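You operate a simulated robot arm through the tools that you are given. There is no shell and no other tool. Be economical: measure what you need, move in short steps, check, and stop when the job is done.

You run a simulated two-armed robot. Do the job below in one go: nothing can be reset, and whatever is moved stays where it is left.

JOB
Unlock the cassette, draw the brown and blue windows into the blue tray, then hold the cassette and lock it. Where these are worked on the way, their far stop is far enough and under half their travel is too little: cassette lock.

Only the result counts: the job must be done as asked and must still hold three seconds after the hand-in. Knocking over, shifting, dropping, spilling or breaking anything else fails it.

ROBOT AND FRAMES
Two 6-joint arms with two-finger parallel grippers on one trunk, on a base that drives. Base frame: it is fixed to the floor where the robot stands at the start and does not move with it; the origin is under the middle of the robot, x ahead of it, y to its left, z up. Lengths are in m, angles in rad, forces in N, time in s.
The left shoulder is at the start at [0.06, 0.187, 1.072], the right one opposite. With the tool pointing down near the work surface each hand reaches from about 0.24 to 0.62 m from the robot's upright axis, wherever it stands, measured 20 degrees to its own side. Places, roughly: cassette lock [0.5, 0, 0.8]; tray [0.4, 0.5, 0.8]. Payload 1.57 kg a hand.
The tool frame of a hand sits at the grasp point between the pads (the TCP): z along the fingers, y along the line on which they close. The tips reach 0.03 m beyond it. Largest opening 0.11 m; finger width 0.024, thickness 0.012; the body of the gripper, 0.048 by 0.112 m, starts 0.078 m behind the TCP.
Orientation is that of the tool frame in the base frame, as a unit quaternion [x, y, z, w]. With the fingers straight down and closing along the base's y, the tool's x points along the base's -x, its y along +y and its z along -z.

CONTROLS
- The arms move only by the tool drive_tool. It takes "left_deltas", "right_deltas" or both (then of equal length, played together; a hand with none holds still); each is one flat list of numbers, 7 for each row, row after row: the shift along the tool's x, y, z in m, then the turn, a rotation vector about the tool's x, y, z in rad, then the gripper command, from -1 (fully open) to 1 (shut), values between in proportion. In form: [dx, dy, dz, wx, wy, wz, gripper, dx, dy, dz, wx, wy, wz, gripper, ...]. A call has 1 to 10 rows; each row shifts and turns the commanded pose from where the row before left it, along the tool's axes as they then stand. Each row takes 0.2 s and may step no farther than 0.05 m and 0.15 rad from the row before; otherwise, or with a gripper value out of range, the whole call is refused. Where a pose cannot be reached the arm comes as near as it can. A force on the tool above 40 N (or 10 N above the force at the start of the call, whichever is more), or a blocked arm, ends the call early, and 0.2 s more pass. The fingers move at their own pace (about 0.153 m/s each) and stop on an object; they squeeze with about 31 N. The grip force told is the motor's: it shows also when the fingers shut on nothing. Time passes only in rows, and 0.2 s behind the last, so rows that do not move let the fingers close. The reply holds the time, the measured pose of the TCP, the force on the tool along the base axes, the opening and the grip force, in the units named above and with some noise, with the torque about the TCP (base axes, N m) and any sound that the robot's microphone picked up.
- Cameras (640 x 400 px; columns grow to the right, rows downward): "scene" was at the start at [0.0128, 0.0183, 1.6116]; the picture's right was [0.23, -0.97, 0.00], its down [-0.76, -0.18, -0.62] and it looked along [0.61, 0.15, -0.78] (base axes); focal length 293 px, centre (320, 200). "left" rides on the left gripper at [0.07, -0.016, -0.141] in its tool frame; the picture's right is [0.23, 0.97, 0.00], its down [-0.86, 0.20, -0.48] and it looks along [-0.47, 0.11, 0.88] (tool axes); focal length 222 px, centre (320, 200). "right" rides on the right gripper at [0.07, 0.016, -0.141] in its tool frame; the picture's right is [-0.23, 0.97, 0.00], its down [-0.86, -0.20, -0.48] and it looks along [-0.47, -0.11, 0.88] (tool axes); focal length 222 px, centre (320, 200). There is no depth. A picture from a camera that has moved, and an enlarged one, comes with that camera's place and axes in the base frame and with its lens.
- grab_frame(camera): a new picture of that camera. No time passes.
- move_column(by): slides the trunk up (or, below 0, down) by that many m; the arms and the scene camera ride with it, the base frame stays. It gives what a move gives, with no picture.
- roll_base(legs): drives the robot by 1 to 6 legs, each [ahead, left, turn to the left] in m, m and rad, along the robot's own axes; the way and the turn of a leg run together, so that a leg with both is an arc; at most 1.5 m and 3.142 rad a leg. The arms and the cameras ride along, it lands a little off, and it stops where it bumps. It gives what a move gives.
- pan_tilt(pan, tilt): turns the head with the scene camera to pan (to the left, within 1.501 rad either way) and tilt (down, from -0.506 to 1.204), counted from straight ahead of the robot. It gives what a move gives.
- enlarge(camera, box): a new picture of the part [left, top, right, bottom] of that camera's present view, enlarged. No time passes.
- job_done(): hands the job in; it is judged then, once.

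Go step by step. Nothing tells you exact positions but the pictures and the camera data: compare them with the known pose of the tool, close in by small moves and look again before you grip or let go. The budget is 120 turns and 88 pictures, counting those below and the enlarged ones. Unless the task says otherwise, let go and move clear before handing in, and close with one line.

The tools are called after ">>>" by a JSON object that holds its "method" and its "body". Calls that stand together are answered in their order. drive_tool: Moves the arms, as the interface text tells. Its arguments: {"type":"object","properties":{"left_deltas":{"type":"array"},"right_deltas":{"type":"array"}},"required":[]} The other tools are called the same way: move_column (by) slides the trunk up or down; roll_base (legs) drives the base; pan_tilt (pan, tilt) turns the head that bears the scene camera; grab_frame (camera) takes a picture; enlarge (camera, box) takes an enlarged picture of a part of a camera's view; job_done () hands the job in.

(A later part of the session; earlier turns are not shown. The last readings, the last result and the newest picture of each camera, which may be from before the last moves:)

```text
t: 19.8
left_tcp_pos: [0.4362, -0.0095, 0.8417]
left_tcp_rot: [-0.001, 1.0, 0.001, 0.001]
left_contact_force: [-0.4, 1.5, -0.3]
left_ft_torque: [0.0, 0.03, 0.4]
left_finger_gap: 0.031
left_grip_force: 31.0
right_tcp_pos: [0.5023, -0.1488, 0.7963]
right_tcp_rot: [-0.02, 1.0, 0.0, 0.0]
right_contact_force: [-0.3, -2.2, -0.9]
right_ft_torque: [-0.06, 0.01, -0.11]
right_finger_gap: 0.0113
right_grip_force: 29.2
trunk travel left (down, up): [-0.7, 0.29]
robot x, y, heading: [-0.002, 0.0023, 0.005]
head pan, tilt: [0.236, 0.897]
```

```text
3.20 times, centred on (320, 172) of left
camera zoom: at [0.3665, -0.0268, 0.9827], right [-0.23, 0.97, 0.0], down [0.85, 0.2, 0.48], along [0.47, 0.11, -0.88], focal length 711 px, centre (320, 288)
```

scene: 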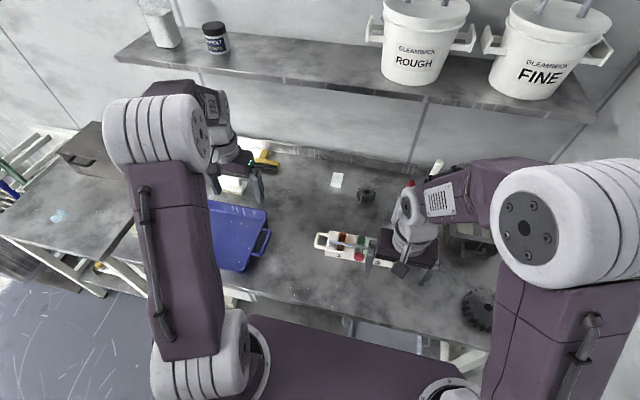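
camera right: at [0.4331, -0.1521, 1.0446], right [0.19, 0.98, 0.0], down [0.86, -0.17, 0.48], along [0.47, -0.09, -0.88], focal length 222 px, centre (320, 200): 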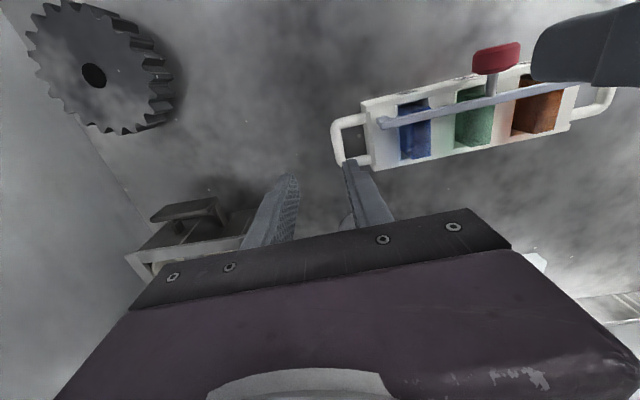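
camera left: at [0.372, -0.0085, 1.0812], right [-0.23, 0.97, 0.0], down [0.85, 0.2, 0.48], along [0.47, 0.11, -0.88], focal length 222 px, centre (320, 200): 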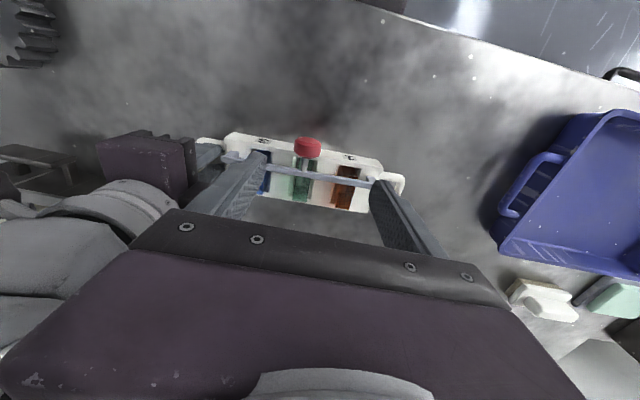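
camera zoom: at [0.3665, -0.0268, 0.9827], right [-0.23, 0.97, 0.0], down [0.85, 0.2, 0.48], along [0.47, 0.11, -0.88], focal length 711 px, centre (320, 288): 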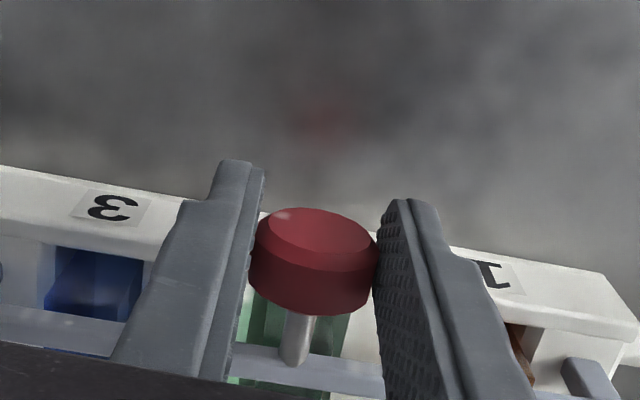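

Knob gripped (31 mm). A gentle test pull of 6 mm toward me, to see if the bar slides.

>>> {"method": "drive_tool", "body": {"left_deltas": [0.003, 0, 0, 0, 0, 0, 1, 0.003, 0, 0, 0, 0, 0, 1, 0, 0, 0, 0, 0, 0, 1]}}

```text
t: 20.6
left_tcp_pos: [0.431, -0.009, 0.8417]
left_tcp_rot: [0.0, 1.0, 0.001, 0.0]
left_contact_force: [-0.1, 11.7, 6.0]
left_ft_torque: [0.25, -0.28, 0.37]
left_finger_gap: 0.031
left_grip_force: 31.2
right_tcp_pos: [0.5018, -0.1488, 0.7972]
right_tcp_rot: [-0.02, 1.0, 0.0, 0.0]
right_contact_force: [2.0, -10.2, 0.7]
right_ft_torque: [-0.11, 0.27, 0.04]
right_finger_gap: 0.0113
right_grip_force: 28.8
trunk travel left (down, up): [-0.7, 0.29]
robot x, y, heading: [-0.0021, -0.002, 0.002]
head pan, tilt: [0.236, 0.897]
```

It moved 5 mm toward me with no x force, but side forces rose. I look at what moved.

>>> {"method": "enlarge", "body": {"camera": "left", "box": [220, 110, 420, 235]}}

>>> {"method": "enlarge", "body": {"camera": "scene", "box": [310, 215, 430, 290]}}

```text
3.20 times, centred on (320, 172) of left
camera zoom: at [0.3608, -0.0274, 0.9827], right [-0.23, 0.97, 0.0], down [0.85, 0.2, 0.48], along [0.47, 0.11, -0.88], focal length 711 px, centre (320, 288)
```

zoom: 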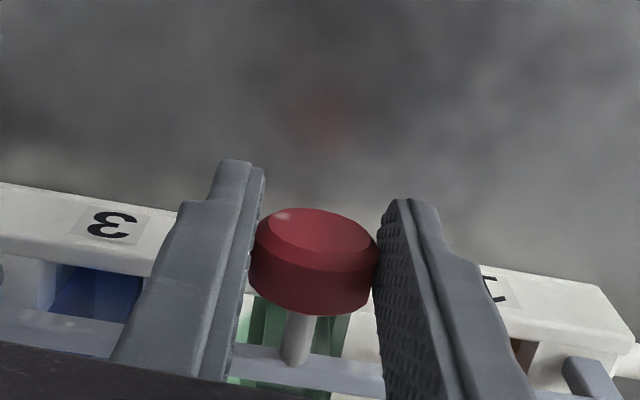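

```text
5.33 times, centred on (370, 252) of scene
camera zoom: at [0.0128, 0.0185, 1.6116], right [0.23, -0.97, 0.0], down [-0.76, -0.18, -0.62], along [0.61, 0.15, -0.78], focal length 1561 px, centre (53, -80)
```

zoom: 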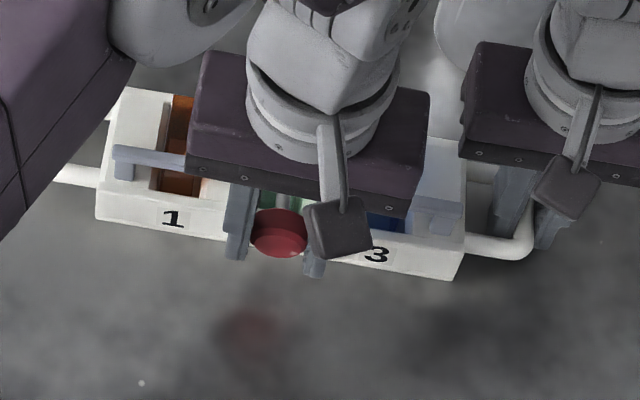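

The bar itself is moving toward me with the knob. I continue in small pulls, relieving the side forces.

>>> {"method": "drive_tool", "body": {"left_deltas": [0, 0.001, -0.001, 0, 0, 0, 1, 0.003, 0, 0, 0, 0, 0, 1, 0.003, 0, 0, 0, 0, 0, 1, 0, 0, 0, 0, 0, 0, 1]}}

```text
t: 21.6
left_tcp_pos: [0.4248, -0.0098, 0.8414]
left_tcp_rot: [0.0, 1.0, 0.001, 0.001]
left_contact_force: [0.9, -6.4, -4.1]
left_ft_torque: [-0.18, 0.11, -0.06]
left_finger_gap: 0.0309
left_grip_force: 31.3
right_tcp_pos: [0.5022, -0.1491, 0.7961]
right_tcp_rot: [-0.02, 1.0, -0.001, 0.0]
right_contact_force: [-1.5, 6.4, 4.4]
right_ft_torque: [0.04, 0.37, -0.32]
right_finger_gap: 0.0113
right_grip_force: 28.9
trunk travel left (down, up): [-0.7, 0.29]
robot x, y, heading: [0.0034, 0.0028, -0.004]
head pan, tilt: [0.236, 0.897]
```

It slides freely along -x with only alignment forces. I keep pulling toward its stop.

>>> {"method": "drive_tool", "body": {"left_deltas": [0.003, -0.0003, 0.0004, 0, 0, 0, 1, 0.003, 0, 0, 0, 0, 0, 1, 0.003, 0, 0, 0, 0, 0, 1, 0, 0, 0, 0, 0, 0, 1]}}

>>> {"method": "enlarge", "body": {"camera": "scene", "box": [310, 215, 430, 290]}}

```text
t: 22.6
left_tcp_pos: [0.4182, -0.0094, 0.843]
left_tcp_rot: [0.0, 1.0, 0.0, 0.004]
left_contact_force: [14.3, -15.1, -5.8]
left_ft_torque: [-0.31, -0.58, 0.51]
left_finger_gap: 0.0309
left_grip_force: 31.3
right_tcp_pos: [0.5009, -0.1491, 0.7964]
right_tcp_rot: [-0.021, 1.0, 0.0, -0.002]
right_contact_force: [-11.9, 14.1, 11.8]
right_ft_torque: [0.13, 0.18, 0.12]
right_finger_gap: 0.0113
right_grip_force: 29.4
trunk travel left (down, up): [-0.7, 0.29]
robot x, y, heading: [0.0027, 0.002, 0.001]
head pan, tilt: [0.236, 0.897]
```

```text
5.33 times, centred on (370, 252) of scene
camera zoom: at [0.013, 0.0183, 1.6116], right [0.23, -0.97, 0.0], down [-0.76, -0.18, -0.62], along [0.61, 0.15, -0.78], focal length 1561 px, centre (53, -80)
```

zoom: 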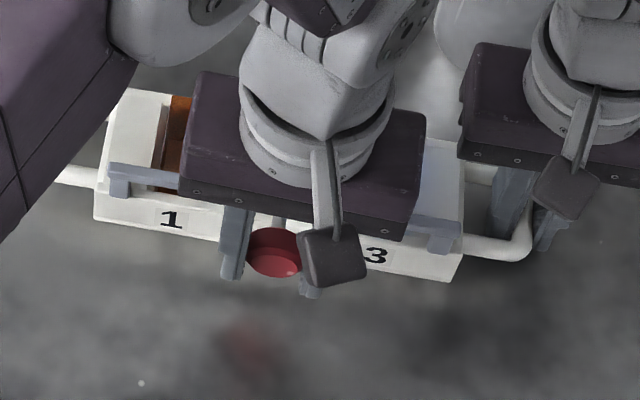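

x force rose to 14 N – probably the stop. I relieve the y load and pull 1.5 mm more to confirm.

>>> {"method": "drive_tool", "body": {"left_deltas": [0, -0.0008, 0.0004, 0, 0, 0, 1, 0.0015, 0, 0, 0, 0, 0, 1, 0, 0, 0, 0, 0, 0, 1]}}

```text
t: 23.4
left_tcp_pos: [0.4156, -0.0112, 0.8398]
left_tcp_rot: [0.0, 1.0, -0.001, 0.004]
left_contact_force: [17.3, -16.5, -6.0]
left_ft_torque: [-0.25, -0.51, 0.4]
left_finger_gap: 0.0308
left_grip_force: 31.3
right_tcp_pos: [0.5018, -0.1488, 0.7966]
right_tcp_rot: [-0.019, 1.0, 0.0, -0.001]
right_contact_force: [-16.2, 14.0, 11.7]
right_ft_torque: [0.18, 0.1, 0.56]
right_finger_gap: 0.0117
right_grip_force: 29.2
trunk travel left (down, up): [-0.7, 0.29]
robot x, y, heading: [0.0032, 0.0017, -0.002]
head pan, tilt: [0.236, 0.897]
```

Force holds at the stop. I release the knob, rise, and inspect the bar against the windows.

>>> {"method": "drive_tool", "body": {"left_deltas": [-0.0015, 0, 0, 0, 0, 0, 1, 0, 0, 0, 0, 0, 0, -0.1, 0, 0, 0, 0, 0, 0, -0.1, 0, 0, -0.04, 0, 0, 0, -0.1, 0, 0, -0.04, 0, 0, 0, -0.1, 0, 0.04, -0.02, 0, 0, 0, -0.1, 0, 0.045, 0, 0, 0, 0, -0.1, 0, 0.045, 0, 0, 0, 0, -0.1, -0.04, 0.02, 0, 0, 0, 0, -0.1, 0, 0, 0, 0, 0, 0, -0.1]}}

>>> {"method": "grab_frame", "body": {"camera": "left"}}

>>> {"method": "enlarge", "body": {"camera": "scene", "box": [310, 215, 430, 290]}}

```text
t: 25.6
left_tcp_pos: [0.4543, 0.1411, 0.9382]
left_tcp_rot: [0.0, 1.0, 0.001, 0.001]
left_contact_force: [-0.3, -0.5, 0.4]
left_ft_torque: [0.02, 0.04, -0.01]
left_finger_gap: 0.0606
left_grip_force: 0.0
right_tcp_pos: [0.5022, -0.1482, 0.797]
right_tcp_rot: [-0.02, 1.0, 0.0, 0.0]
right_contact_force: [0.3, 0.7, 0.0]
right_ft_torque: [0.04, 0.26, -0.07]
right_finger_gap: 0.0115
right_grip_force: 29.0
trunk travel left (down, up): [-0.7, 0.29]
robot x, y, heading: [-0.0011, 0.0006, -0.001]
head pan, tilt: [0.236, 0.897]
```

```text
45 pictures are left
camera left: at [0.3849, 0.123, 1.0801], right [-0.23, 0.97, 0.0], down [0.85, 0.2, 0.48], along [0.47, 0.11, -0.88], focal length 222 px, centre (320, 200)
```

left: 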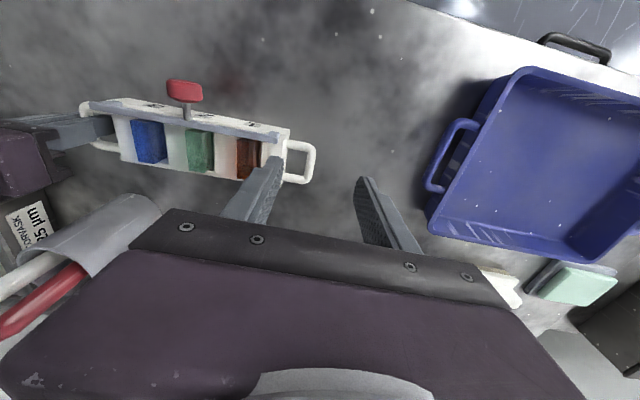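

```text
5.33 times, centred on (370, 252) of scene
camera zoom: at [0.0128, 0.0178, 1.6115], right [0.23, -0.97, 0.0], down [-0.76, -0.18, -0.62], along [0.61, 0.15, -0.78], focal length 1561 px, centre (53, -80)
```

zoom: 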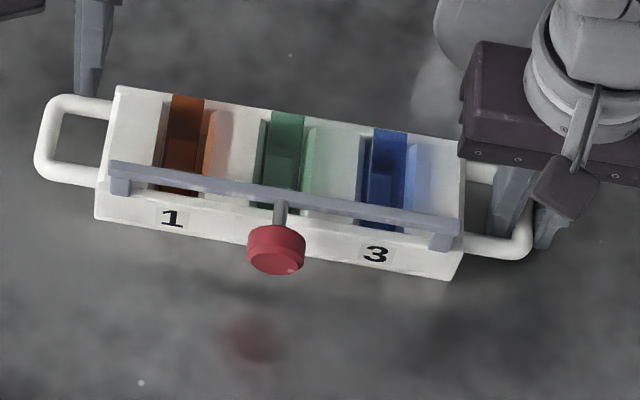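

The lock is open: the bar now rests over the front rim, clear of the windows. Now I measure the brown window precisely.

>>> {"method": "enlarge", "body": {"camera": "left", "box": [120, 90, 280, 190]}}

>>> {"method": "enlarge", "body": {"camera": "scene", "box": [325, 225, 405, 275]}}

```text
4.00 times, centred on (200, 140) of left
camera zoom: at [0.3849, 0.123, 1.0801], right [-0.23, 0.97, 0.0], down [0.85, 0.2, 0.48], along [0.47, 0.11, -0.88], focal length 888 px, centre (800, 440)
```

zoom: 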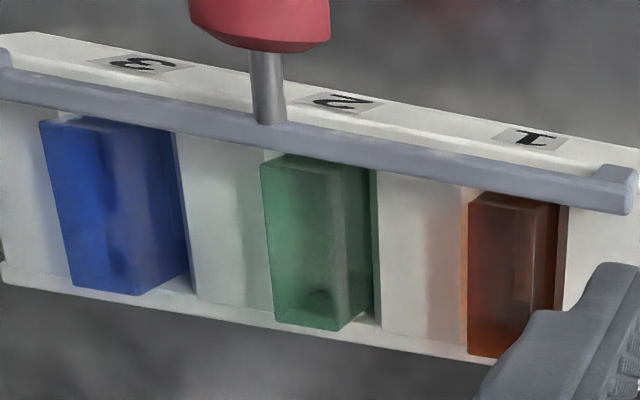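

```text
8.00 times, centred on (365, 250) of scene
camera zoom: at [0.0128, 0.0178, 1.6115], right [0.23, -0.97, 0.0], down [-0.76, -0.18, -0.62], along [0.61, 0.15, -0.78], focal length 2342 px, centre (-40, -200)
```

zoom: 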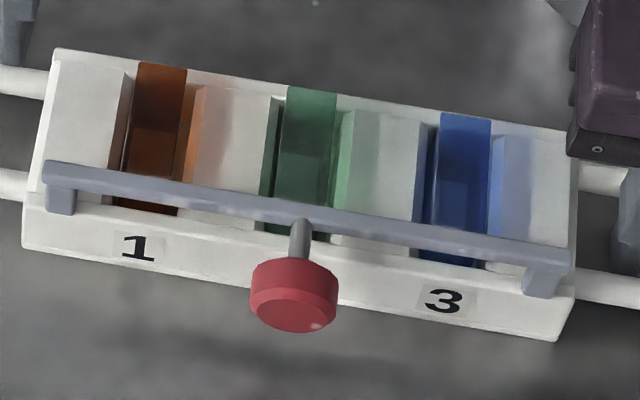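

Brown window: top centre about [0.494, 0.054, 0.82], ~0.02 thick along y. I position the left hand over it with a 50 mm opening.

>>> {"method": "drive_tool", "body": {"left_deltas": [-0.02, -0.0437, 0, 0, 0, 0, 0.09, -0.0195, -0.0437, 0, 0, 0, 0, 0.09, 0, 0, 0.04, 0, 0, 0, 0.09, 0, 0, 0.03, 0, 0, 0, 0.09, 0, 0, 0, 0, 0, 0, 0.09]}}

>>> {"method": "enlarge", "body": {"camera": "left", "box": [220, 110, 420, 235]}}

>>> {"method": "enlarge", "body": {"camera": "scene", "box": [310, 215, 430, 290]}}

```text
t: 26.8
left_tcp_pos: [0.4967, 0.0522, 0.87]
left_tcp_rot: [0.0, 1.0, 0.0, 0.001]
left_contact_force: [0.7, 0.3, 0.4]
left_ft_torque: [0.02, -0.01, 0.0]
left_finger_gap: 0.0504
left_grip_force: 0.1
right_tcp_pos: [0.5018, -0.1486, 0.7971]
right_tcp_rot: [-0.019, 1.0, 0.0, 0.0]
right_contact_force: [-0.2, -0.4, -0.5]
right_ft_torque: [0.03, 0.1, 0.06]
right_finger_gap: 0.0118
right_grip_force: 29.2
trunk travel left (down, up): [-0.7, 0.29]
robot x, y, heading: [0.0001, -0.0014, -0.005]
head pan, tilt: [0.236, 0.897]
```

```text
3.20 times, centred on (320, 172) of left
camera zoom: at [0.4262, 0.0339, 1.012], right [-0.23, 0.97, 0.0], down [0.85, 0.2, 0.48], along [0.47, 0.11, -0.88], focal length 711 px, centre (320, 288)
```

zoom: 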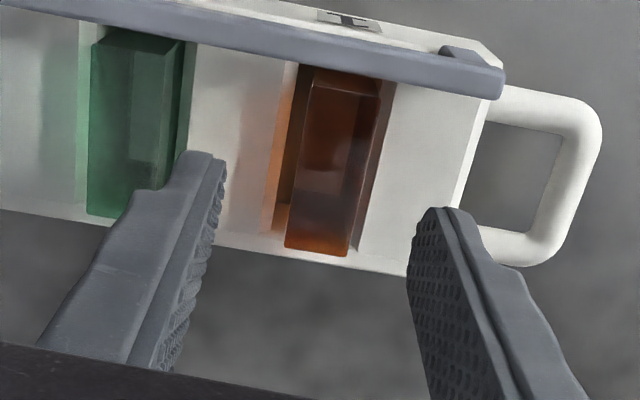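

```text
5.33 times, centred on (370, 252) of scene
camera zoom: at [0.0133, 0.0181, 1.6115], right [0.23, -0.97, 0.0], down [-0.76, -0.18, -0.62], along [0.61, 0.15, -0.78], focal length 1561 px, centre (53, -80)
```

zoom: 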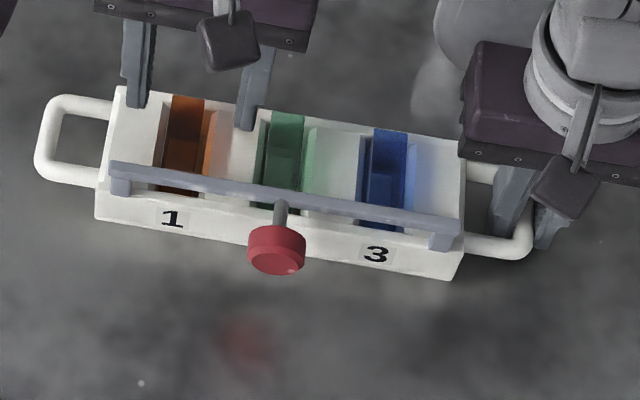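

Nearly centred; I shift 2.5 mm in +y, descend so the fingertips straddle the window just above the body, and close.

>>> {"method": "drive_tool", "body": {"left_deltas": [0.002, 0.0025, 0.015, 0, 0, 0, 0.09, 0, 0, 0.015, 0, 0, 0, 0.09, 0, 0, 0.008, 0, 0, 0, 0.09, 0, 0, 0, 0, 0, 0, 0.09]}}

>>> {"method": "enlarge", "body": {"camera": "left", "box": [220, 110, 420, 235]}}

```text
t: 27.8
left_tcp_pos: [0.4935, 0.0532, 0.8333]
left_tcp_rot: [0.0, 1.0, 0.0, 0.001]
left_contact_force: [1.0, 0.9, 0.1]
left_ft_torque: [0.01, 0.0, 0.01]
left_finger_gap: 0.05
left_grip_force: 0.0
right_tcp_pos: [0.5018, -0.1501, 0.7981]
right_tcp_rot: [-0.02, 1.0, 0.0, 0.001]
right_contact_force: [-0.2, -0.3, 0.8]
right_ft_torque: [0.0, 0.01, 0.03]
right_finger_gap: 0.0115
right_grip_force: 28.5
trunk travel left (down, up): [-0.7, 0.29]
robot x, y, heading: [0.0011, 0.0017, -0.001]
head pan, tilt: [0.236, 0.897]
```

```text
3.20 times, centred on (320, 172) of left
camera zoom: at [0.4232, 0.0366, 0.9748], right [-0.23, 0.97, 0.0], down [0.85, 0.2, 0.48], along [0.47, 0.11, -0.88], focal length 711 px, centre (320, 288)
```

zoom: 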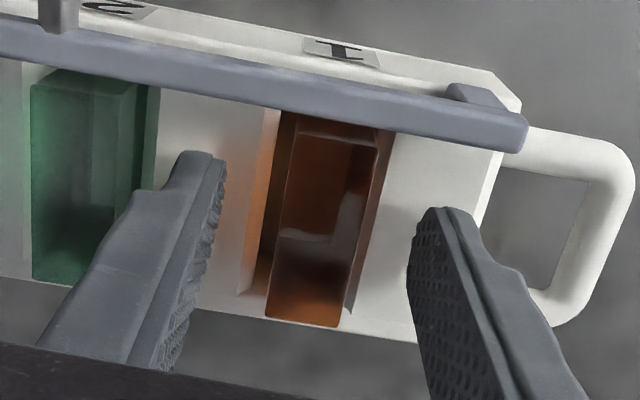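

The window sits between the fingertips; closing on it.

>>> {"method": "drive_tool", "body": {"left_deltas": [0, 0, 0, 0, 0, 0, 0.5, 0, 0, 0, 0, 0, 0, 1, 0, 0, 0, 0, 0, 0, 1]}}

>>> {"method": "enlarge", "body": {"camera": "left", "box": [220, 110, 420, 235]}}

```text
t: 28.6
left_tcp_pos: [0.4935, 0.0531, 0.8335]
left_tcp_rot: [0.0, 1.0, 0.001, 0.001]
left_contact_force: [1.0, -1.0, 1.0]
left_ft_torque: [0.0, -0.07, -0.05]
left_finger_gap: 0.0192
left_grip_force: 31.1
right_tcp_pos: [0.5013, -0.1497, 0.7967]
right_tcp_rot: [-0.019, 1.0, 0.0, -0.001]
right_contact_force: [0.2, -0.1, -0.5]
right_ft_torque: [-0.04, 0.02, 0.05]
right_finger_gap: 0.0115
right_grip_force: 28.9
trunk travel left (down, up): [-0.7, 0.29]
robot x, y, heading: [-0.0001, -0.0016, -0.001]
head pan, tilt: [0.236, 0.897]
```

```text
3.20 times, centred on (320, 172) of left
camera zoom: at [0.4232, 0.0366, 0.975], right [-0.23, 0.97, 0.0], down [0.85, 0.2, 0.48], along [0.47, 0.11, -0.88], focal length 711 px, centre (320, 288)
```

zoom: 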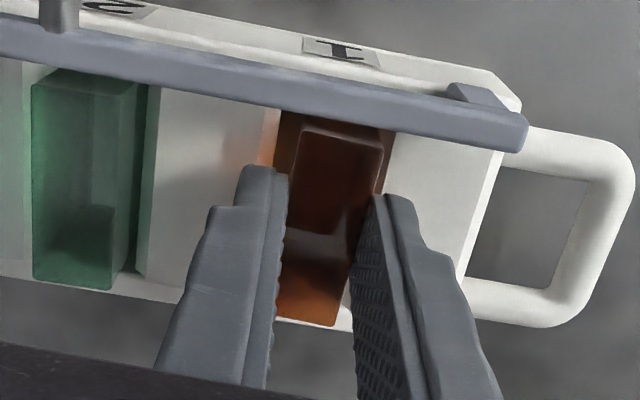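

Brown is gripped (19 mm, 31 N). I lift it slowly straight up.

>>> {"method": "drive_tool", "body": {"left_deltas": [0, 0, -0.008, 0, 0, 0, 1, 0, 0, -0.012, 0, 0, 0, 1, 0, 0, -0.02, 0, 0, 0, 1, 0, 0, -0.03, 0, 0, 0, 1, 0, 0, -0.03, 0, 0, 0, 1, 0, 0, 0, 0, 0, 0, 1]}}

>>> {"method": "enlarge", "body": {"camera": "scene", "box": [290, 190, 450, 290]}}

```text
t: 30.0
left_tcp_pos: [0.496, 0.054, 0.9311]
left_tcp_rot: [0.0, 1.0, 0.001, 0.0]
left_contact_force: [-0.1, 0.6, -1.1]
left_ft_torque: [0.01, -0.02, 0.03]
left_finger_gap: 0.0193
left_grip_force: 31.1
right_tcp_pos: [0.5021, -0.1493, 0.7973]
right_tcp_rot: [-0.019, 1.0, -0.001, 0.0]
right_contact_force: [-1.3, -0.5, -0.2]
right_ft_torque: [-0.03, -0.02, 0.02]
right_finger_gap: 0.0116
right_grip_force: 28.7
trunk travel left (down, up): [-0.7, 0.29]
robot x, y, heading: [0.0004, -0.0016, -0.0]
head pan, tilt: [0.236, 0.897]
```

```text
4.00 times, centred on (370, 240) of scene
camera zoom: at [0.0132, 0.018, 1.6116], right [0.23, -0.97, 0.0], down [-0.76, -0.18, -0.62], along [0.61, 0.15, -0.78], focal length 1171 px, centre (120, 40)
```

zoom: 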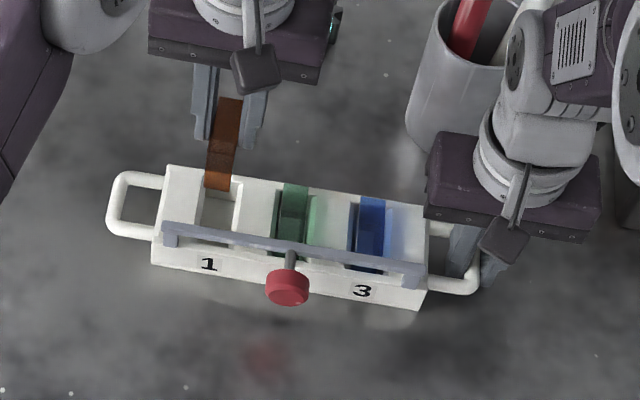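

Brown is out cleanly. I carry it over to the tray.

>>> {"method": "drive_tool", "body": {"left_deltas": [0, 0.04, 0, 0, 0, 0, 1, 0.009, 0.041, 0, 0, 0, 0, 1, 0.009, 0.041, 0, 0, 0, 0, 1, 0.009, 0.041, 0, 0, 0, 0, 1, 0.009, 0.041, 0, 0, 0, 0, 1, 0.009, 0.041, 0, 0, 0, 0, 1, 0.009, 0.041, 0, 0, 0, 0, 1, 0.009, 0.041, 0, 0, 0, 0, 1, 0.009, 0.035, 0, 0, 0, 0, 1, 0, 0, 0, 0, 0, 0, 1]}}

>>> {"method": "grab_frame", "body": {"camera": "left"}}

>>> {"method": "grab_frame", "body": {"camera": "scene"}}

```text
t: 32.2
left_tcp_pos: [0.4231, 0.4184, 0.933]
left_tcp_rot: [-0.001, 1.0, 0.001, 0.0]
left_contact_force: [-0.7, 1.1, -1.5]
left_ft_torque: [0.02, 0.0, -0.01]
left_finger_gap: 0.0192
left_grip_force: 31.6
right_tcp_pos: [0.5026, -0.1495, 0.7974]
right_tcp_rot: [-0.021, 1.0, 0.0, 0.0]
right_contact_force: [-0.3, 0.6, -0.7]
right_ft_torque: [0.07, -0.09, 0.01]
right_finger_gap: 0.0116
right_grip_force: 28.8
trunk travel left (down, up): [-0.7, 0.29]
robot x, y, heading: [-0.0021, -0.0001, -0.002]
head pan, tilt: [0.236, 0.897]
```

```text
36 pictures are left
camera left: at [0.3534, 0.4005, 1.0734], right [-0.23, 0.97, 0.0], down [0.85, 0.2, 0.48], along [0.47, 0.11, -0.88], focal length 222 px, centre (320, 200)
```

left: 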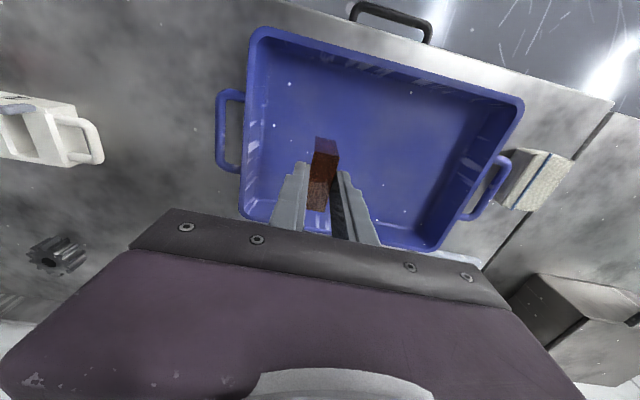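

```text
35 pictures are left
camera scene: at [0.0132, 0.0183, 1.6116], right [0.23, -0.97, 0.0], down [-0.76, -0.18, -0.62], along [0.61, 0.15, -0.78], focal length 293 px, centre (320, 200)
```

scene: 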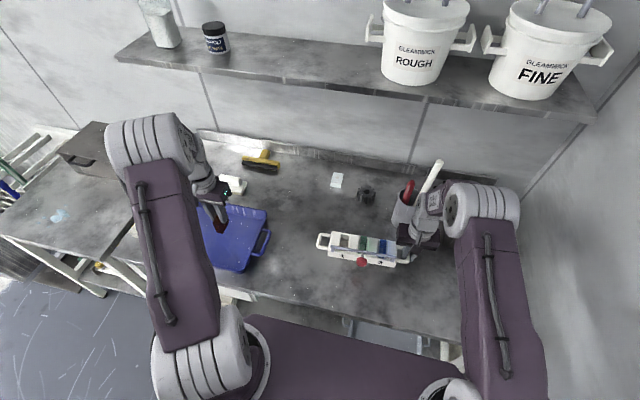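

Brown is over the tray (tray spans x≈0.33–0.535, y≈0.335–0.62). I shift a bit toward me to leave room for blue, and lower.

>>> {"method": "drive_tool", "body": {"left_deltas": [0.035, -0.005, 0, 0, 0, 0, 1, 0, 0, 0.04, 0, 0, 0, 1, 0, 0, 0.035, 0, 0, 0, 1, 0, 0, 0.012, 0, 0, 0, 1, 0, 0, 0, 0, 0, 0, 1]}}

>>> {"method": "grab_frame", "body": {"camera": "left"}}

```text
t: 33.4
left_tcp_pos: [0.3883, 0.4099, 0.8459]
left_tcp_rot: [0.001, 1.0, 0.001, 0.001]
left_contact_force: [-0.7, -0.1, -1.8]
left_ft_torque: [0.02, 0.01, -0.01]
left_finger_gap: 0.0194
left_grip_force: 31.3
right_tcp_pos: [0.5026, -0.1487, 0.7971]
right_tcp_rot: [-0.02, 1.0, 0.001, 0.001]
right_contact_force: [1.0, -0.8, 0.3]
right_ft_torque: [0.02, 0.2, -0.02]
right_finger_gap: 0.0116
right_grip_force: 28.9
trunk travel left (down, up): [-0.7, 0.29]
robot x, y, heading: [0.0013, -0.0006, 0.002]
head pan, tilt: [0.236, 0.897]
```

```text
34 pictures are left
camera left: at [0.3174, 0.392, 0.9867], right [-0.23, 0.97, 0.0], down [0.85, 0.2, 0.48], along [0.47, 0.11, -0.88], focal length 222 px, centre (320, 200)
```

left: 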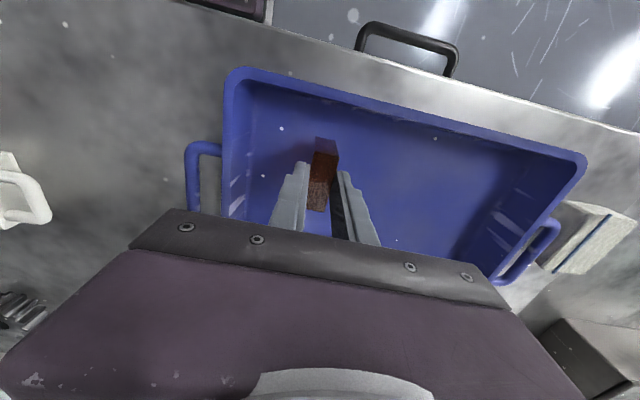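

Still in the air; I lower in fine steps and watch for contact.

>>> {"method": "drive_tool", "body": {"left_deltas": [0, 0, 0.003, 0, 0, 0, 1, 0, 0, 0.003, 0, 0, 0, 1, 0, 0, 0.003, 0, 0, 0, 1, 0, 0, 0.003, 0, 0, 0, 1]}}

```text
t: 34.4
left_tcp_pos: [0.3879, 0.4122, 0.8332]
left_tcp_rot: [0.0, 1.0, 0.002, 0.0]
left_contact_force: [-0.5, 0.4, -1.3]
left_ft_torque: [0.02, 0.0, -0.01]
left_finger_gap: 0.0193
left_grip_force: 31.3
right_tcp_pos: [0.5028, -0.1485, 0.7967]
right_tcp_rot: [-0.021, 1.0, -0.001, 0.0]
right_contact_force: [1.2, -0.7, 0.6]
right_ft_torque: [0.02, -0.1, -0.02]
right_finger_gap: 0.0116
right_grip_force: 29.1
trunk travel left (down, up): [-0.7, 0.29]
robot x, y, heading: [0.0038, -0.0005, -0.001]
head pan, tilt: [0.236, 0.897]
```

>>> {"method": "drive_tool", "body": {"left_deltas": [0, 0, 0.002, 0, 0, 0, 1, 0, 0, 0.002, 0, 0, 0, 1, 0, 0, 0.002, 0, 0, 0, 1]}}

```text
t: 35.2
left_tcp_pos: [0.3879, 0.4122, 0.8296]
left_tcp_rot: [0.0, 1.0, 0.002, 0.003]
left_contact_force: [1.2, 1.9, 23.6]
left_ft_torque: [0.03, 0.0, 0.0]
left_finger_gap: 0.0196
left_grip_force: 31.3
right_tcp_pos: [0.4993, -0.151, 0.7979]
right_tcp_rot: [-0.021, 1.0, 0.001, 0.0]
right_contact_force: [0.1, 0.0, -0.3]
right_ft_torque: [0.12, 0.13, -0.04]
right_finger_gap: 0.0114
right_grip_force: 28.9
trunk travel left (down, up): [-0.7, 0.29]
robot x, y, heading: [0.0011, -0.0, -0.001]
head pan, tilt: [0.236, 0.897]
```

It touches the tray floor. I ease up 2 mm, open, and rise.

>>> {"method": "drive_tool", "body": {"left_deltas": [0, 0, -0.002, 0, 0, 0, 1, 0, 0, 0, 0, 0, 0, 0.5, 0, 0, 0, 0, 0, 0, 0.2, 0, 0, 0, 0, 0, 0, 0.2, 0, 0, -0.03, 0, 0, 0, 0.2, 0, 0, -0.04, 0, 0, 0, 0.2, 0, 0, -0.03, 0, 0, 0, 0.2, 0, 0, 0, 0, 0, 0, 0.2]}}

>>> {"method": "grab_frame", "body": {"camera": "left"}}

```text
t: 37.0
left_tcp_pos: [0.3889, 0.4129, 0.9308]
left_tcp_rot: [0.0, 1.0, 0.001, 0.001]
left_contact_force: [0.6, -0.5, 0.9]
left_ft_torque: [0.04, -0.01, 0.0]
left_finger_gap: 0.0438
left_grip_force: 0.1
right_tcp_pos: [0.5017, -0.149, 0.7971]
right_tcp_rot: [-0.019, 1.0, 0.0, 0.0]
right_contact_force: [0.0, -0.1, -0.1]
right_ft_torque: [0.0, -0.22, 0.02]
right_finger_gap: 0.0116
right_grip_force: 28.8
trunk travel left (down, up): [-0.7, 0.29]
robot x, y, heading: [0.0028, 0.0016, -0.003]
head pan, tilt: [0.236, 0.897]
```

```text
33 pictures are left
camera left: at [0.3188, 0.3953, 1.0725], right [-0.23, 0.97, 0.0], down [0.85, 0.2, 0.48], along [0.47, 0.11, -0.88], focal length 222 px, centre (320, 200)
```

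left: 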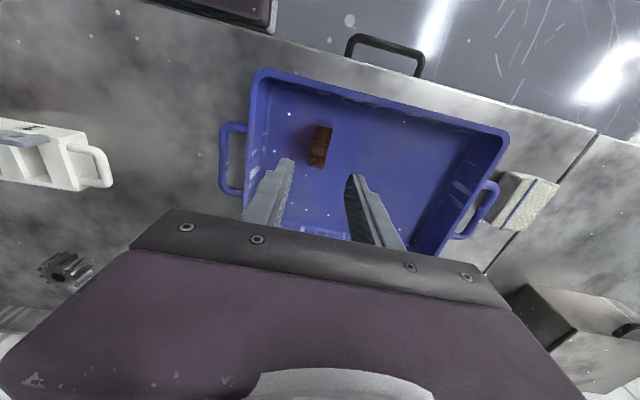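

Brown stands in the tray. Now the right hand must make room for blue: it releases and withdraws while the left returns.

>>> {"method": "drive_tool", "body": {"left_deltas": [-0.0105, -0.042, 0, 0, 0, 0, 0.09, -0.0105, -0.042, 0, 0, 0, 0, 0.09, -0.0105, -0.042, 0, 0, 0, 0, 0.09, -0.0105, -0.042, 0, 0, 0, 0, 0.09, -0.0105, -0.042, 0, 0, 0, 0, 0.09, -0.0105, -0.042, 0, 0, 0, 0, 0.09, -0.0105, -0.042, 0, 0, 0, 0, 0.09, -0.0105, -0.042, 0, 0, 0, 0, 0.09, -0.0105, -0.02, 0, 0, 0, 0, 0.09, -0.0105, 0, 0, 0, 0, 0, 0.09], "right_deltas": [0, 0, 0, 0, 0, 0, 0.49, 0, 0, 0, 0, 0, 0, 0.49, 0, 0, -0.01, 0, 0, 0, 0.49, 0, 0, -0.03, 0, 0, 0, 0.49, 0, 0, -0.04, 0, 0, 0, 0.49, 0, 0, -0.04, 0, 0, 0, 0.49, 0, -0.045, 0, 0, 0, 0, 0.49, 0, -0.045, 0, 0, 0, 0, 0.49, 0, -0.045, 0, 0, 0, 0, 0.49, 0, -0.03, 0, 0, 0, 0, 0.49]}}

>>> {"method": "enlarge", "body": {"camera": "left", "box": [160, 90, 400, 240]}}

```text
t: 39.2
left_tcp_pos: [0.4924, 0.0546, 0.9293]
left_tcp_rot: [-0.001, 1.0, 0.001, 0.001]
left_contact_force: [-0.6, 0.0, -0.3]
left_ft_torque: [-0.01, 0.04, 0.0]
left_finger_gap: 0.0499
left_grip_force: 0.0
right_tcp_pos: [0.5067, -0.3167, 0.9179]
right_tcp_rot: [-0.02, 1.0, 0.0, -0.001]
right_contact_force: [-0.5, 0.0, -0.5]
right_ft_torque: [0.01, 0.0, -0.02]
right_finger_gap: 0.028
right_grip_force: 0.1
trunk travel left (down, up): [-0.7, 0.29]
robot x, y, heading: [-0.001, 0.002, -0.003]
head pan, tilt: [0.236, 0.897]
```

```text
2.67 times, centred on (280, 165) of left
camera zoom: at [0.4217, 0.0374, 1.071], right [-0.23, 0.97, 0.0], down [0.85, 0.2, 0.48], along [0.47, 0.11, -0.88], focal length 592 px, centre (427, 293)
```

zoom: 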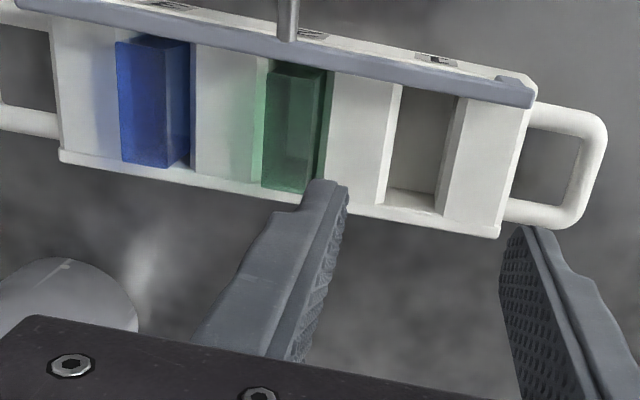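

Blue appears at about [0.497, -0.065, 0.82]. I move over it and check.

>>> {"method": "drive_tool", "body": {"left_deltas": [0, -0.04, 0, 0, 0, 0, 0.09, 0, -0.04, 0, 0, 0, 0, 0.09, 0, -0.038, 0, 0, 0, 0, 0.09, 0, 0, 0.03, 0, 0, 0, 0.09, 0, 0, 0.03, 0, 0, 0, 0.09, 0, 0, 0, 0, 0, 0, 0.09]}}

>>> {"method": "enlarge", "body": {"camera": "left", "box": [220, 110, 420, 235]}}

```text
t: 40.6
left_tcp_pos: [0.4908, -0.0599, 0.8681]
left_tcp_rot: [0.0, 1.0, 0.001, 0.001]
left_contact_force: [-1.4, -0.4, 0.0]
left_ft_torque: [-0.03, 0.01, -0.02]
left_finger_gap: 0.0499
left_grip_force: 0.0
right_tcp_pos: [0.5056, -0.3162, 0.9182]
right_tcp_rot: [-0.02, 1.0, 0.0, 0.0]
right_contact_force: [0.1, -0.4, 0.2]
right_ft_torque: [0.0, -0.01, 0.04]
right_finger_gap: 0.0279
right_grip_force: 0.0
trunk travel left (down, up): [-0.7, 0.29]
robot x, y, heading: [0.0008, -0.0011, 0.002]
head pan, tilt: [0.236, 0.897]
```

```text
3.20 times, centred on (320, 172) of left
camera zoom: at [0.4209, -0.0788, 1.0095], right [-0.23, 0.97, 0.0], down [0.85, 0.2, 0.48], along [0.47, 0.11, -0.88], focal length 711 px, centre (320, 288)
```

zoom: 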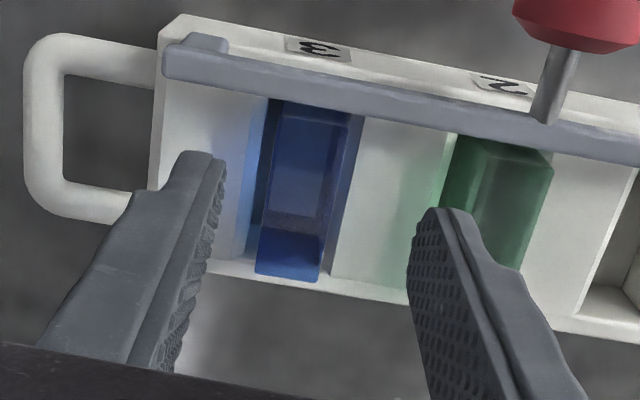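

I correct by 4.5 mm in -y and 3 mm ahead, descend and close.

>>> {"method": "drive_tool", "body": {"left_deltas": [-0.003, -0.0045, 0.01, 0, 0, 0, 0.09, 0, 0, 0.015, 0, 0, 0, 0.09, 0, 0, 0.01, 0, 0, 0, 0.09, 0, 0, 0, 0, 0, 0, 0.4, 0, 0, 0, 0, 0, 0, 1, 0, 0, 0, 0, 0, 0, 1]}}

>>> {"method": "enlarge", "body": {"camera": "left", "box": [220, 110, 420, 235]}}

```text
t: 42.0
left_tcp_pos: [0.495, -0.0656, 0.8332]
left_tcp_rot: [0.0, 1.0, 0.001, 0.001]
left_contact_force: [0.5, -1.0, 0.0]
left_ft_torque: [-0.04, 0.0, 0.0]
left_finger_gap: 0.019
left_grip_force: 30.5
right_tcp_pos: [0.5056, -0.3175, 0.9179]
right_tcp_rot: [-0.02, 1.0, 0.0, 0.0]
right_contact_force: [-0.1, -0.3, 0.5]
right_ft_torque: [-0.02, 0.03, 0.03]
right_finger_gap: 0.028
right_grip_force: 0.1
trunk travel left (down, up): [-0.7, 0.29]
robot x, y, heading: [-0.0007, -0.0026, 0.005]
head pan, tilt: [0.236, 0.897]
```

```text
3.20 times, centred on (320, 172) of left
camera zoom: at [0.4238, -0.0826, 0.9745], right [-0.23, 0.97, 0.0], down [0.85, 0.2, 0.48], along [0.47, 0.11, -0.88], focal length 711 px, centre (320, 288)
```

zoom: 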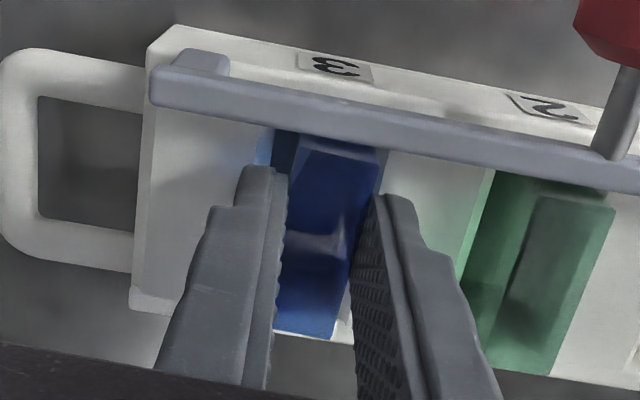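

Blue is gripped (19 mm, 30 N); I lift it straight up and check.

>>> {"method": "drive_tool", "body": {"left_deltas": [0, 0, -0.008, 0, 0, 0, 1, 0, 0, -0.012, 0, 0, 0, 1, 0, 0, -0.02, 0, 0, 0, 1, 0, 0, -0.03, 0, 0, 0, 1, 0, 0, -0.03, 0, 0, 0, 1, 0, 0, 0, 0, 0, 0, 1]}}

>>> {"method": "enlarge", "body": {"camera": "scene", "box": [290, 190, 450, 290]}}

```text
t: 43.4
left_tcp_pos: [0.4961, -0.066, 0.935]
left_tcp_rot: [0.0, 1.0, 0.001, 0.0]
left_contact_force: [-0.9, 0.1, -1.1]
left_ft_torque: [-0.04, 0.01, 0.04]
left_finger_gap: 0.0196
left_grip_force: 31.1
right_tcp_pos: [0.5072, -0.3165, 0.9184]
right_tcp_rot: [-0.02, 1.0, 0.0, -0.001]
right_contact_force: [-0.4, 0.9, 0.1]
right_ft_torque: [-0.01, 0.0, -0.01]
right_finger_gap: 0.0282
right_grip_force: 0.0
trunk travel left (down, up): [-0.7, 0.29]
robot x, y, heading: [0.0003, -0.0018, 0.002]
head pan, tilt: [0.236, 0.897]
```

```text
4.00 times, centred on (370, 240) of scene
camera zoom: at [0.0134, 0.0181, 1.6115], right [0.23, -0.97, 0.0], down [-0.76, -0.18, -0.62], along [0.61, 0.15, -0.78], focal length 1171 px, centre (120, 40)
```

zoom: 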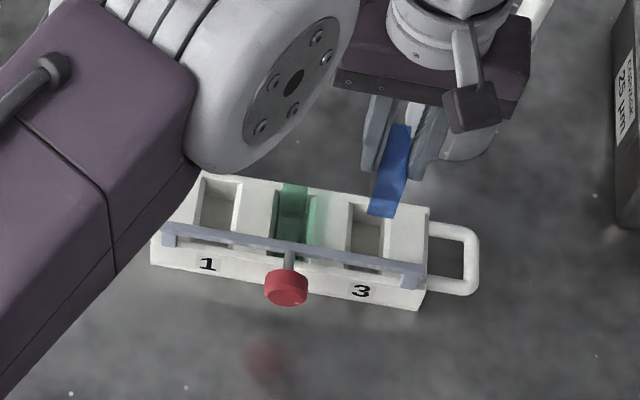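

Blue is out. I carry it to the tray, aiming at [0.465, 0.405], beside brown.

>>> {"method": "drive_tool", "body": {"left_deltas": [0.003, 0.043, 0, 0, 0, 0, 1, 0.003, 0.043, 0, 0, 0, 0, 1, 0.003, 0.043, 0, 0, 0, 0, 1, 0.003, 0.043, 0, 0, 0, 0, 1, 0.003, 0.043, 0, 0, 0, 0, 1, 0.003, 0.043, 0, 0, 0, 0, 1, 0.003, 0.043, 0, 0, 0, 0, 1, 0.003, 0.043, 0, 0, 0, 0, 1, 0.003, 0.043, 0, 0, 0, 0, 1, 0.003, 0.043, 0, 0, 0, 0, 1]}}

>>> {"method": "drive_tool", "body": {"left_deltas": [0.001, 0.041, 0, 0, 0, 0, 1, 0, 0, 0, 0, 0, 0, 1, 0, 0, 0.03, 0, 0, 0, 1, 0, 0, 0.03, 0, 0, 0, 1, 0, 0, 0.02, 0, 0, 0, 1, 0, 0, 0, 0, 0, 0, 1]}}

>>> {"method": "grab_frame", "body": {"camera": "left"}}

```text
t: 45.6
left_tcp_pos: [0.4642, 0.3657, 0.9358]
left_tcp_rot: [0.0, 1.0, 0.0, 0.001]
left_contact_force: [0.0, -0.2, -1.5]
left_ft_torque: [0.03, -0.03, -0.01]
left_finger_gap: 0.0191
left_grip_force: 31.5
right_tcp_pos: [0.5077, -0.3157, 0.9176]
right_tcp_rot: [-0.02, 1.0, -0.002, 0.0]
right_contact_force: [-0.1, -0.2, -0.1]
right_ft_torque: [-0.03, -0.01, -0.02]
right_finger_gap: 0.0282
right_grip_force: 0.0
trunk travel left (down, up): [-0.7, 0.29]
robot x, y, heading: [-0.0009, -0.0005, 0.0]
head pan, tilt: [0.236, 0.897]
```

```text
t: 47.0
left_tcp_pos: [0.4659, 0.4048, 0.8569]
left_tcp_rot: [0.0, 1.0, 0.002, 0.001]
left_contact_force: [0.3, -0.3, -1.7]
left_ft_torque: [-0.01, 0.04, 0.01]
left_finger_gap: 0.0191
left_grip_force: 31.1
right_tcp_pos: [0.5076, -0.3165, 0.919]
right_tcp_rot: [-0.02, 1.0, 0.0, 0.0]
right_contact_force: [0.3, -0.3, -1.4]
right_ft_torque: [-0.02, 0.02, -0.03]
right_finger_gap: 0.0278
right_grip_force: 0.1
trunk travel left (down, up): [-0.7, 0.29]
robot x, y, heading: [0.0002, -0.0015, 0.001]
head pan, tilt: [0.236, 0.897]
```

```text
28 pictures are left
camera left: at [0.3954, 0.3878, 0.9977], right [-0.23, 0.97, 0.0], down [0.85, 0.2, 0.48], along [0.47, 0.11, -0.88], focal length 222 px, centre (320, 200)
```

left: 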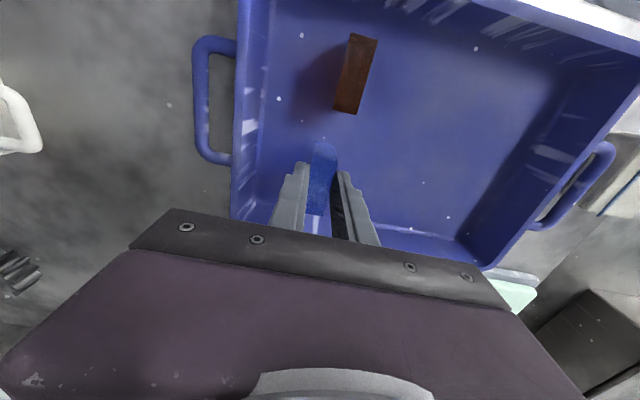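

Clear of brown. I lower to just above the floor contact height, touch down, and release.

>>> {"method": "drive_tool", "body": {"left_deltas": [0, 0, 0.012, 0, 0, 0, 1, 0, 0, 0.01, 0, 0, 0, 1, 0, 0, 0.002, 0, 0, 0, 1, 0, 0, 0.001, 0, 0, 0, 1]}}

```text
t: 48.0
left_tcp_pos: [0.4642, 0.4042, 0.8307]
left_tcp_rot: [0.0, 1.0, 0.002, 0.002]
left_contact_force: [1.4, 1.1, 3.9]
left_ft_torque: [0.0, 0.01, 0.0]
left_finger_gap: 0.0194
left_grip_force: 30.7
right_tcp_pos: [0.5075, -0.317, 0.9184]
right_tcp_rot: [-0.02, 1.0, 0.0, 0.0]
right_contact_force: [-0.1, 0.4, -0.4]
right_ft_torque: [-0.01, -0.03, -0.02]
right_finger_gap: 0.028
right_grip_force: 0.0
trunk travel left (down, up): [-0.7, 0.29]
robot x, y, heading: [-0.0024, -0.0038, -0.002]
head pan, tilt: [0.236, 0.897]
```

Light contact (4 N). I open and rise.

>>> {"method": "drive_tool", "body": {"left_deltas": [0, 0, 0, 0, 0, 0, 0.5, 0, 0, 0, 0, 0, 0, 0.2, 0, 0, 0, 0, 0, 0, 0.2, 0, 0, -0.03, 0, 0, 0, 0.2, 0, 0, -0.04, 0, 0, 0, 0.2, 0, 0, -0.03, 0, 0, 0, 0.2, 0, 0, 0, 0, 0, 0, 0.2]}}

>>> {"method": "grab_frame", "body": {"camera": "left"}}

>>> {"method": "enlarge", "body": {"camera": "right", "box": [400, 60, 640, 210]}}

```text
t: 49.6
left_tcp_pos: [0.4623, 0.4045, 0.9311]
left_tcp_rot: [-0.001, 1.0, 0.001, 0.0]
left_contact_force: [0.3, -0.1, 0.1]
left_ft_torque: [0.0, -0.02, 0.0]
left_finger_gap: 0.0441
left_grip_force: 0.1
right_tcp_pos: [0.5062, -0.3166, 0.9185]
right_tcp_rot: [-0.02, 1.0, 0.0, 0.0]
right_contact_force: [0.0, 0.8, -0.1]
right_ft_torque: [0.0, 0.02, -0.02]
right_finger_gap: 0.0282
right_grip_force: 0.1
trunk travel left (down, up): [-0.7, 0.29]
robot x, y, heading: [-0.0033, -0.0, 0.006]
head pan, tilt: [0.236, 0.897]
```

```text
27 pictures are left
camera left: at [0.3919, 0.3875, 1.0727], right [-0.23, 0.97, 0.0], down [0.85, 0.2, 0.48], along [0.47, 0.11, -0.88], focal length 222 px, centre (320, 200)
```

left: 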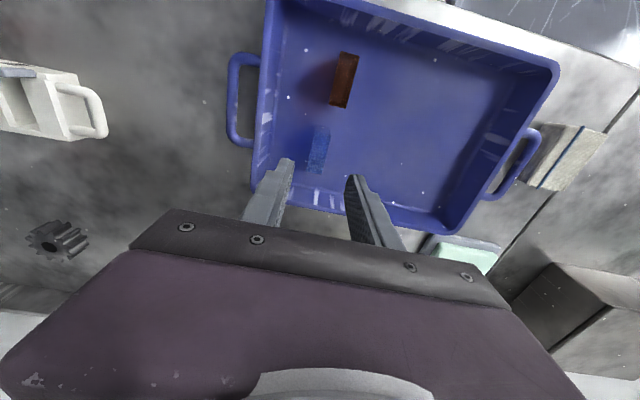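

```text
2.67 times, centred on (520, 135) of right
camera zoom: at [0.4375, -0.3012, 1.06], right [0.19, 0.98, 0.0], down [0.86, -0.17, 0.48], along [0.47, -0.09, -0.88], focal length 592 px, centre (-213, 373)
```

zoom: 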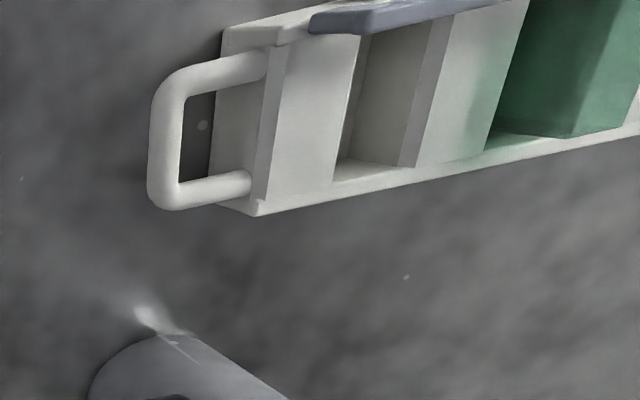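

Both windows stand in the tray. The right hand returns to the crossbar (still at y≈-0.148) while the left goes back above the knob.

>>> {"method": "drive_tool", "body": {"left_deltas": [0.0045, -0.0415, 0, 0, 0, 0, -0.1, 0.0045, -0.0415, 0, 0, 0, 0, -0.1, 0.0045, -0.0415, 0, 0, 0, 0, -0.1, 0.0045, -0.0415, 0, 0, 0, 0, -0.1, 0.0045, -0.0415, 0, 0, 0, 0, -0.1, 0.0045, -0.0415, 0, 0, 0, 0, -0.1, 0.0045, -0.0415, 0, 0, 0, 0, -0.1, 0.0045, -0.0415, 0, 0, 0, 0, -0.1, 0.0045, -0.0415, 0, 0, 0, 0, -0.1, 0.0045, -0.0415, 0, 0, 0, 0, -0.1], "right_deltas": [0.004, 0.042, 0, 0, 0, 0, 0.49, 0, 0.042, 0, 0, 0, 0, 0.49, 0, 0.042, 0, 0, 0, 0, 0.49, 0, 0.041, 0, 0, 0, 0, 0.49, 0, 0, 0.03, 0, 0, 0, 0.49, 0, 0, 0.03, 0, 0, 0, 0.49, 0, 0, 0.03, 0, 0, 0, 0.49, 0, 0, 0, 0, 0, 0, 0.49, 0, 0, 0, 0, 0, 0, 0.49, 0, 0, 0, 0, 0, 0, 0.49]}}

>>> {"method": "enlarge", "body": {"camera": "right", "box": [260, 100, 420, 200]}}

>>> {"method": "enlarge", "body": {"camera": "left", "box": [220, 110, 420, 235]}}

```text
t: 51.8
left_tcp_pos: [0.4191, -0.0138, 0.9314]
left_tcp_rot: [-0.002, 1.0, 0.002, 0.001]
left_contact_force: [0.1, 0.0, 0.5]
left_ft_torque: [-0.02, -0.01, -0.02]
left_finger_gap: 0.0607
left_grip_force: 0.1
right_tcp_pos: [0.4981, -0.1493, 0.832]
right_tcp_rot: [-0.021, 1.0, 0.001, -0.001]
right_contact_force: [0.3, 0.7, -0.1]
right_ft_torque: [0.01, -0.02, -0.03]
right_finger_gap: 0.028
right_grip_force: 0.0
trunk travel left (down, up): [-0.7, 0.29]
robot x, y, heading: [-0.0002, -0.003, 0.003]
head pan, tilt: [0.236, 0.897]
```

```text
4.00 times, centred on (340, 150) of right
camera zoom: at [0.4294, -0.1338, 0.9744], right [0.19, 0.98, 0.0], down [0.86, -0.17, 0.48], along [0.47, -0.09, -0.88], focal length 888 px, centre (240, 400)
```

zoom: 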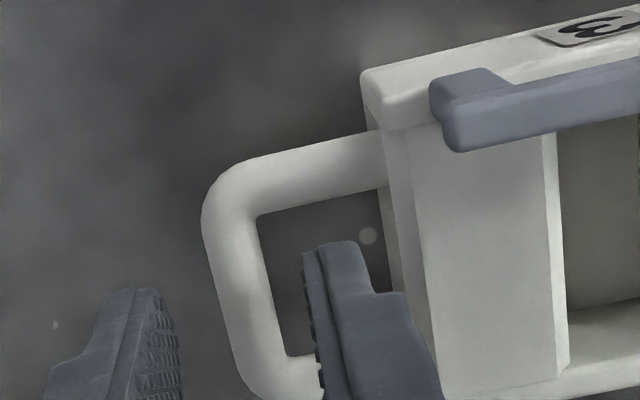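

```text
3.20 times, centred on (320, 172) of left
camera zoom: at [0.3496, -0.0307, 1.0729], right [-0.23, 0.97, 0.0], down [0.85, 0.2, 0.48], along [0.47, 0.11, -0.88], focal length 711 px, centre (320, 288)
```

zoom: 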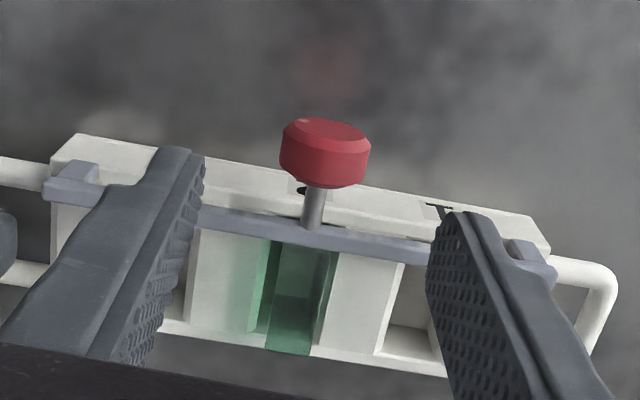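

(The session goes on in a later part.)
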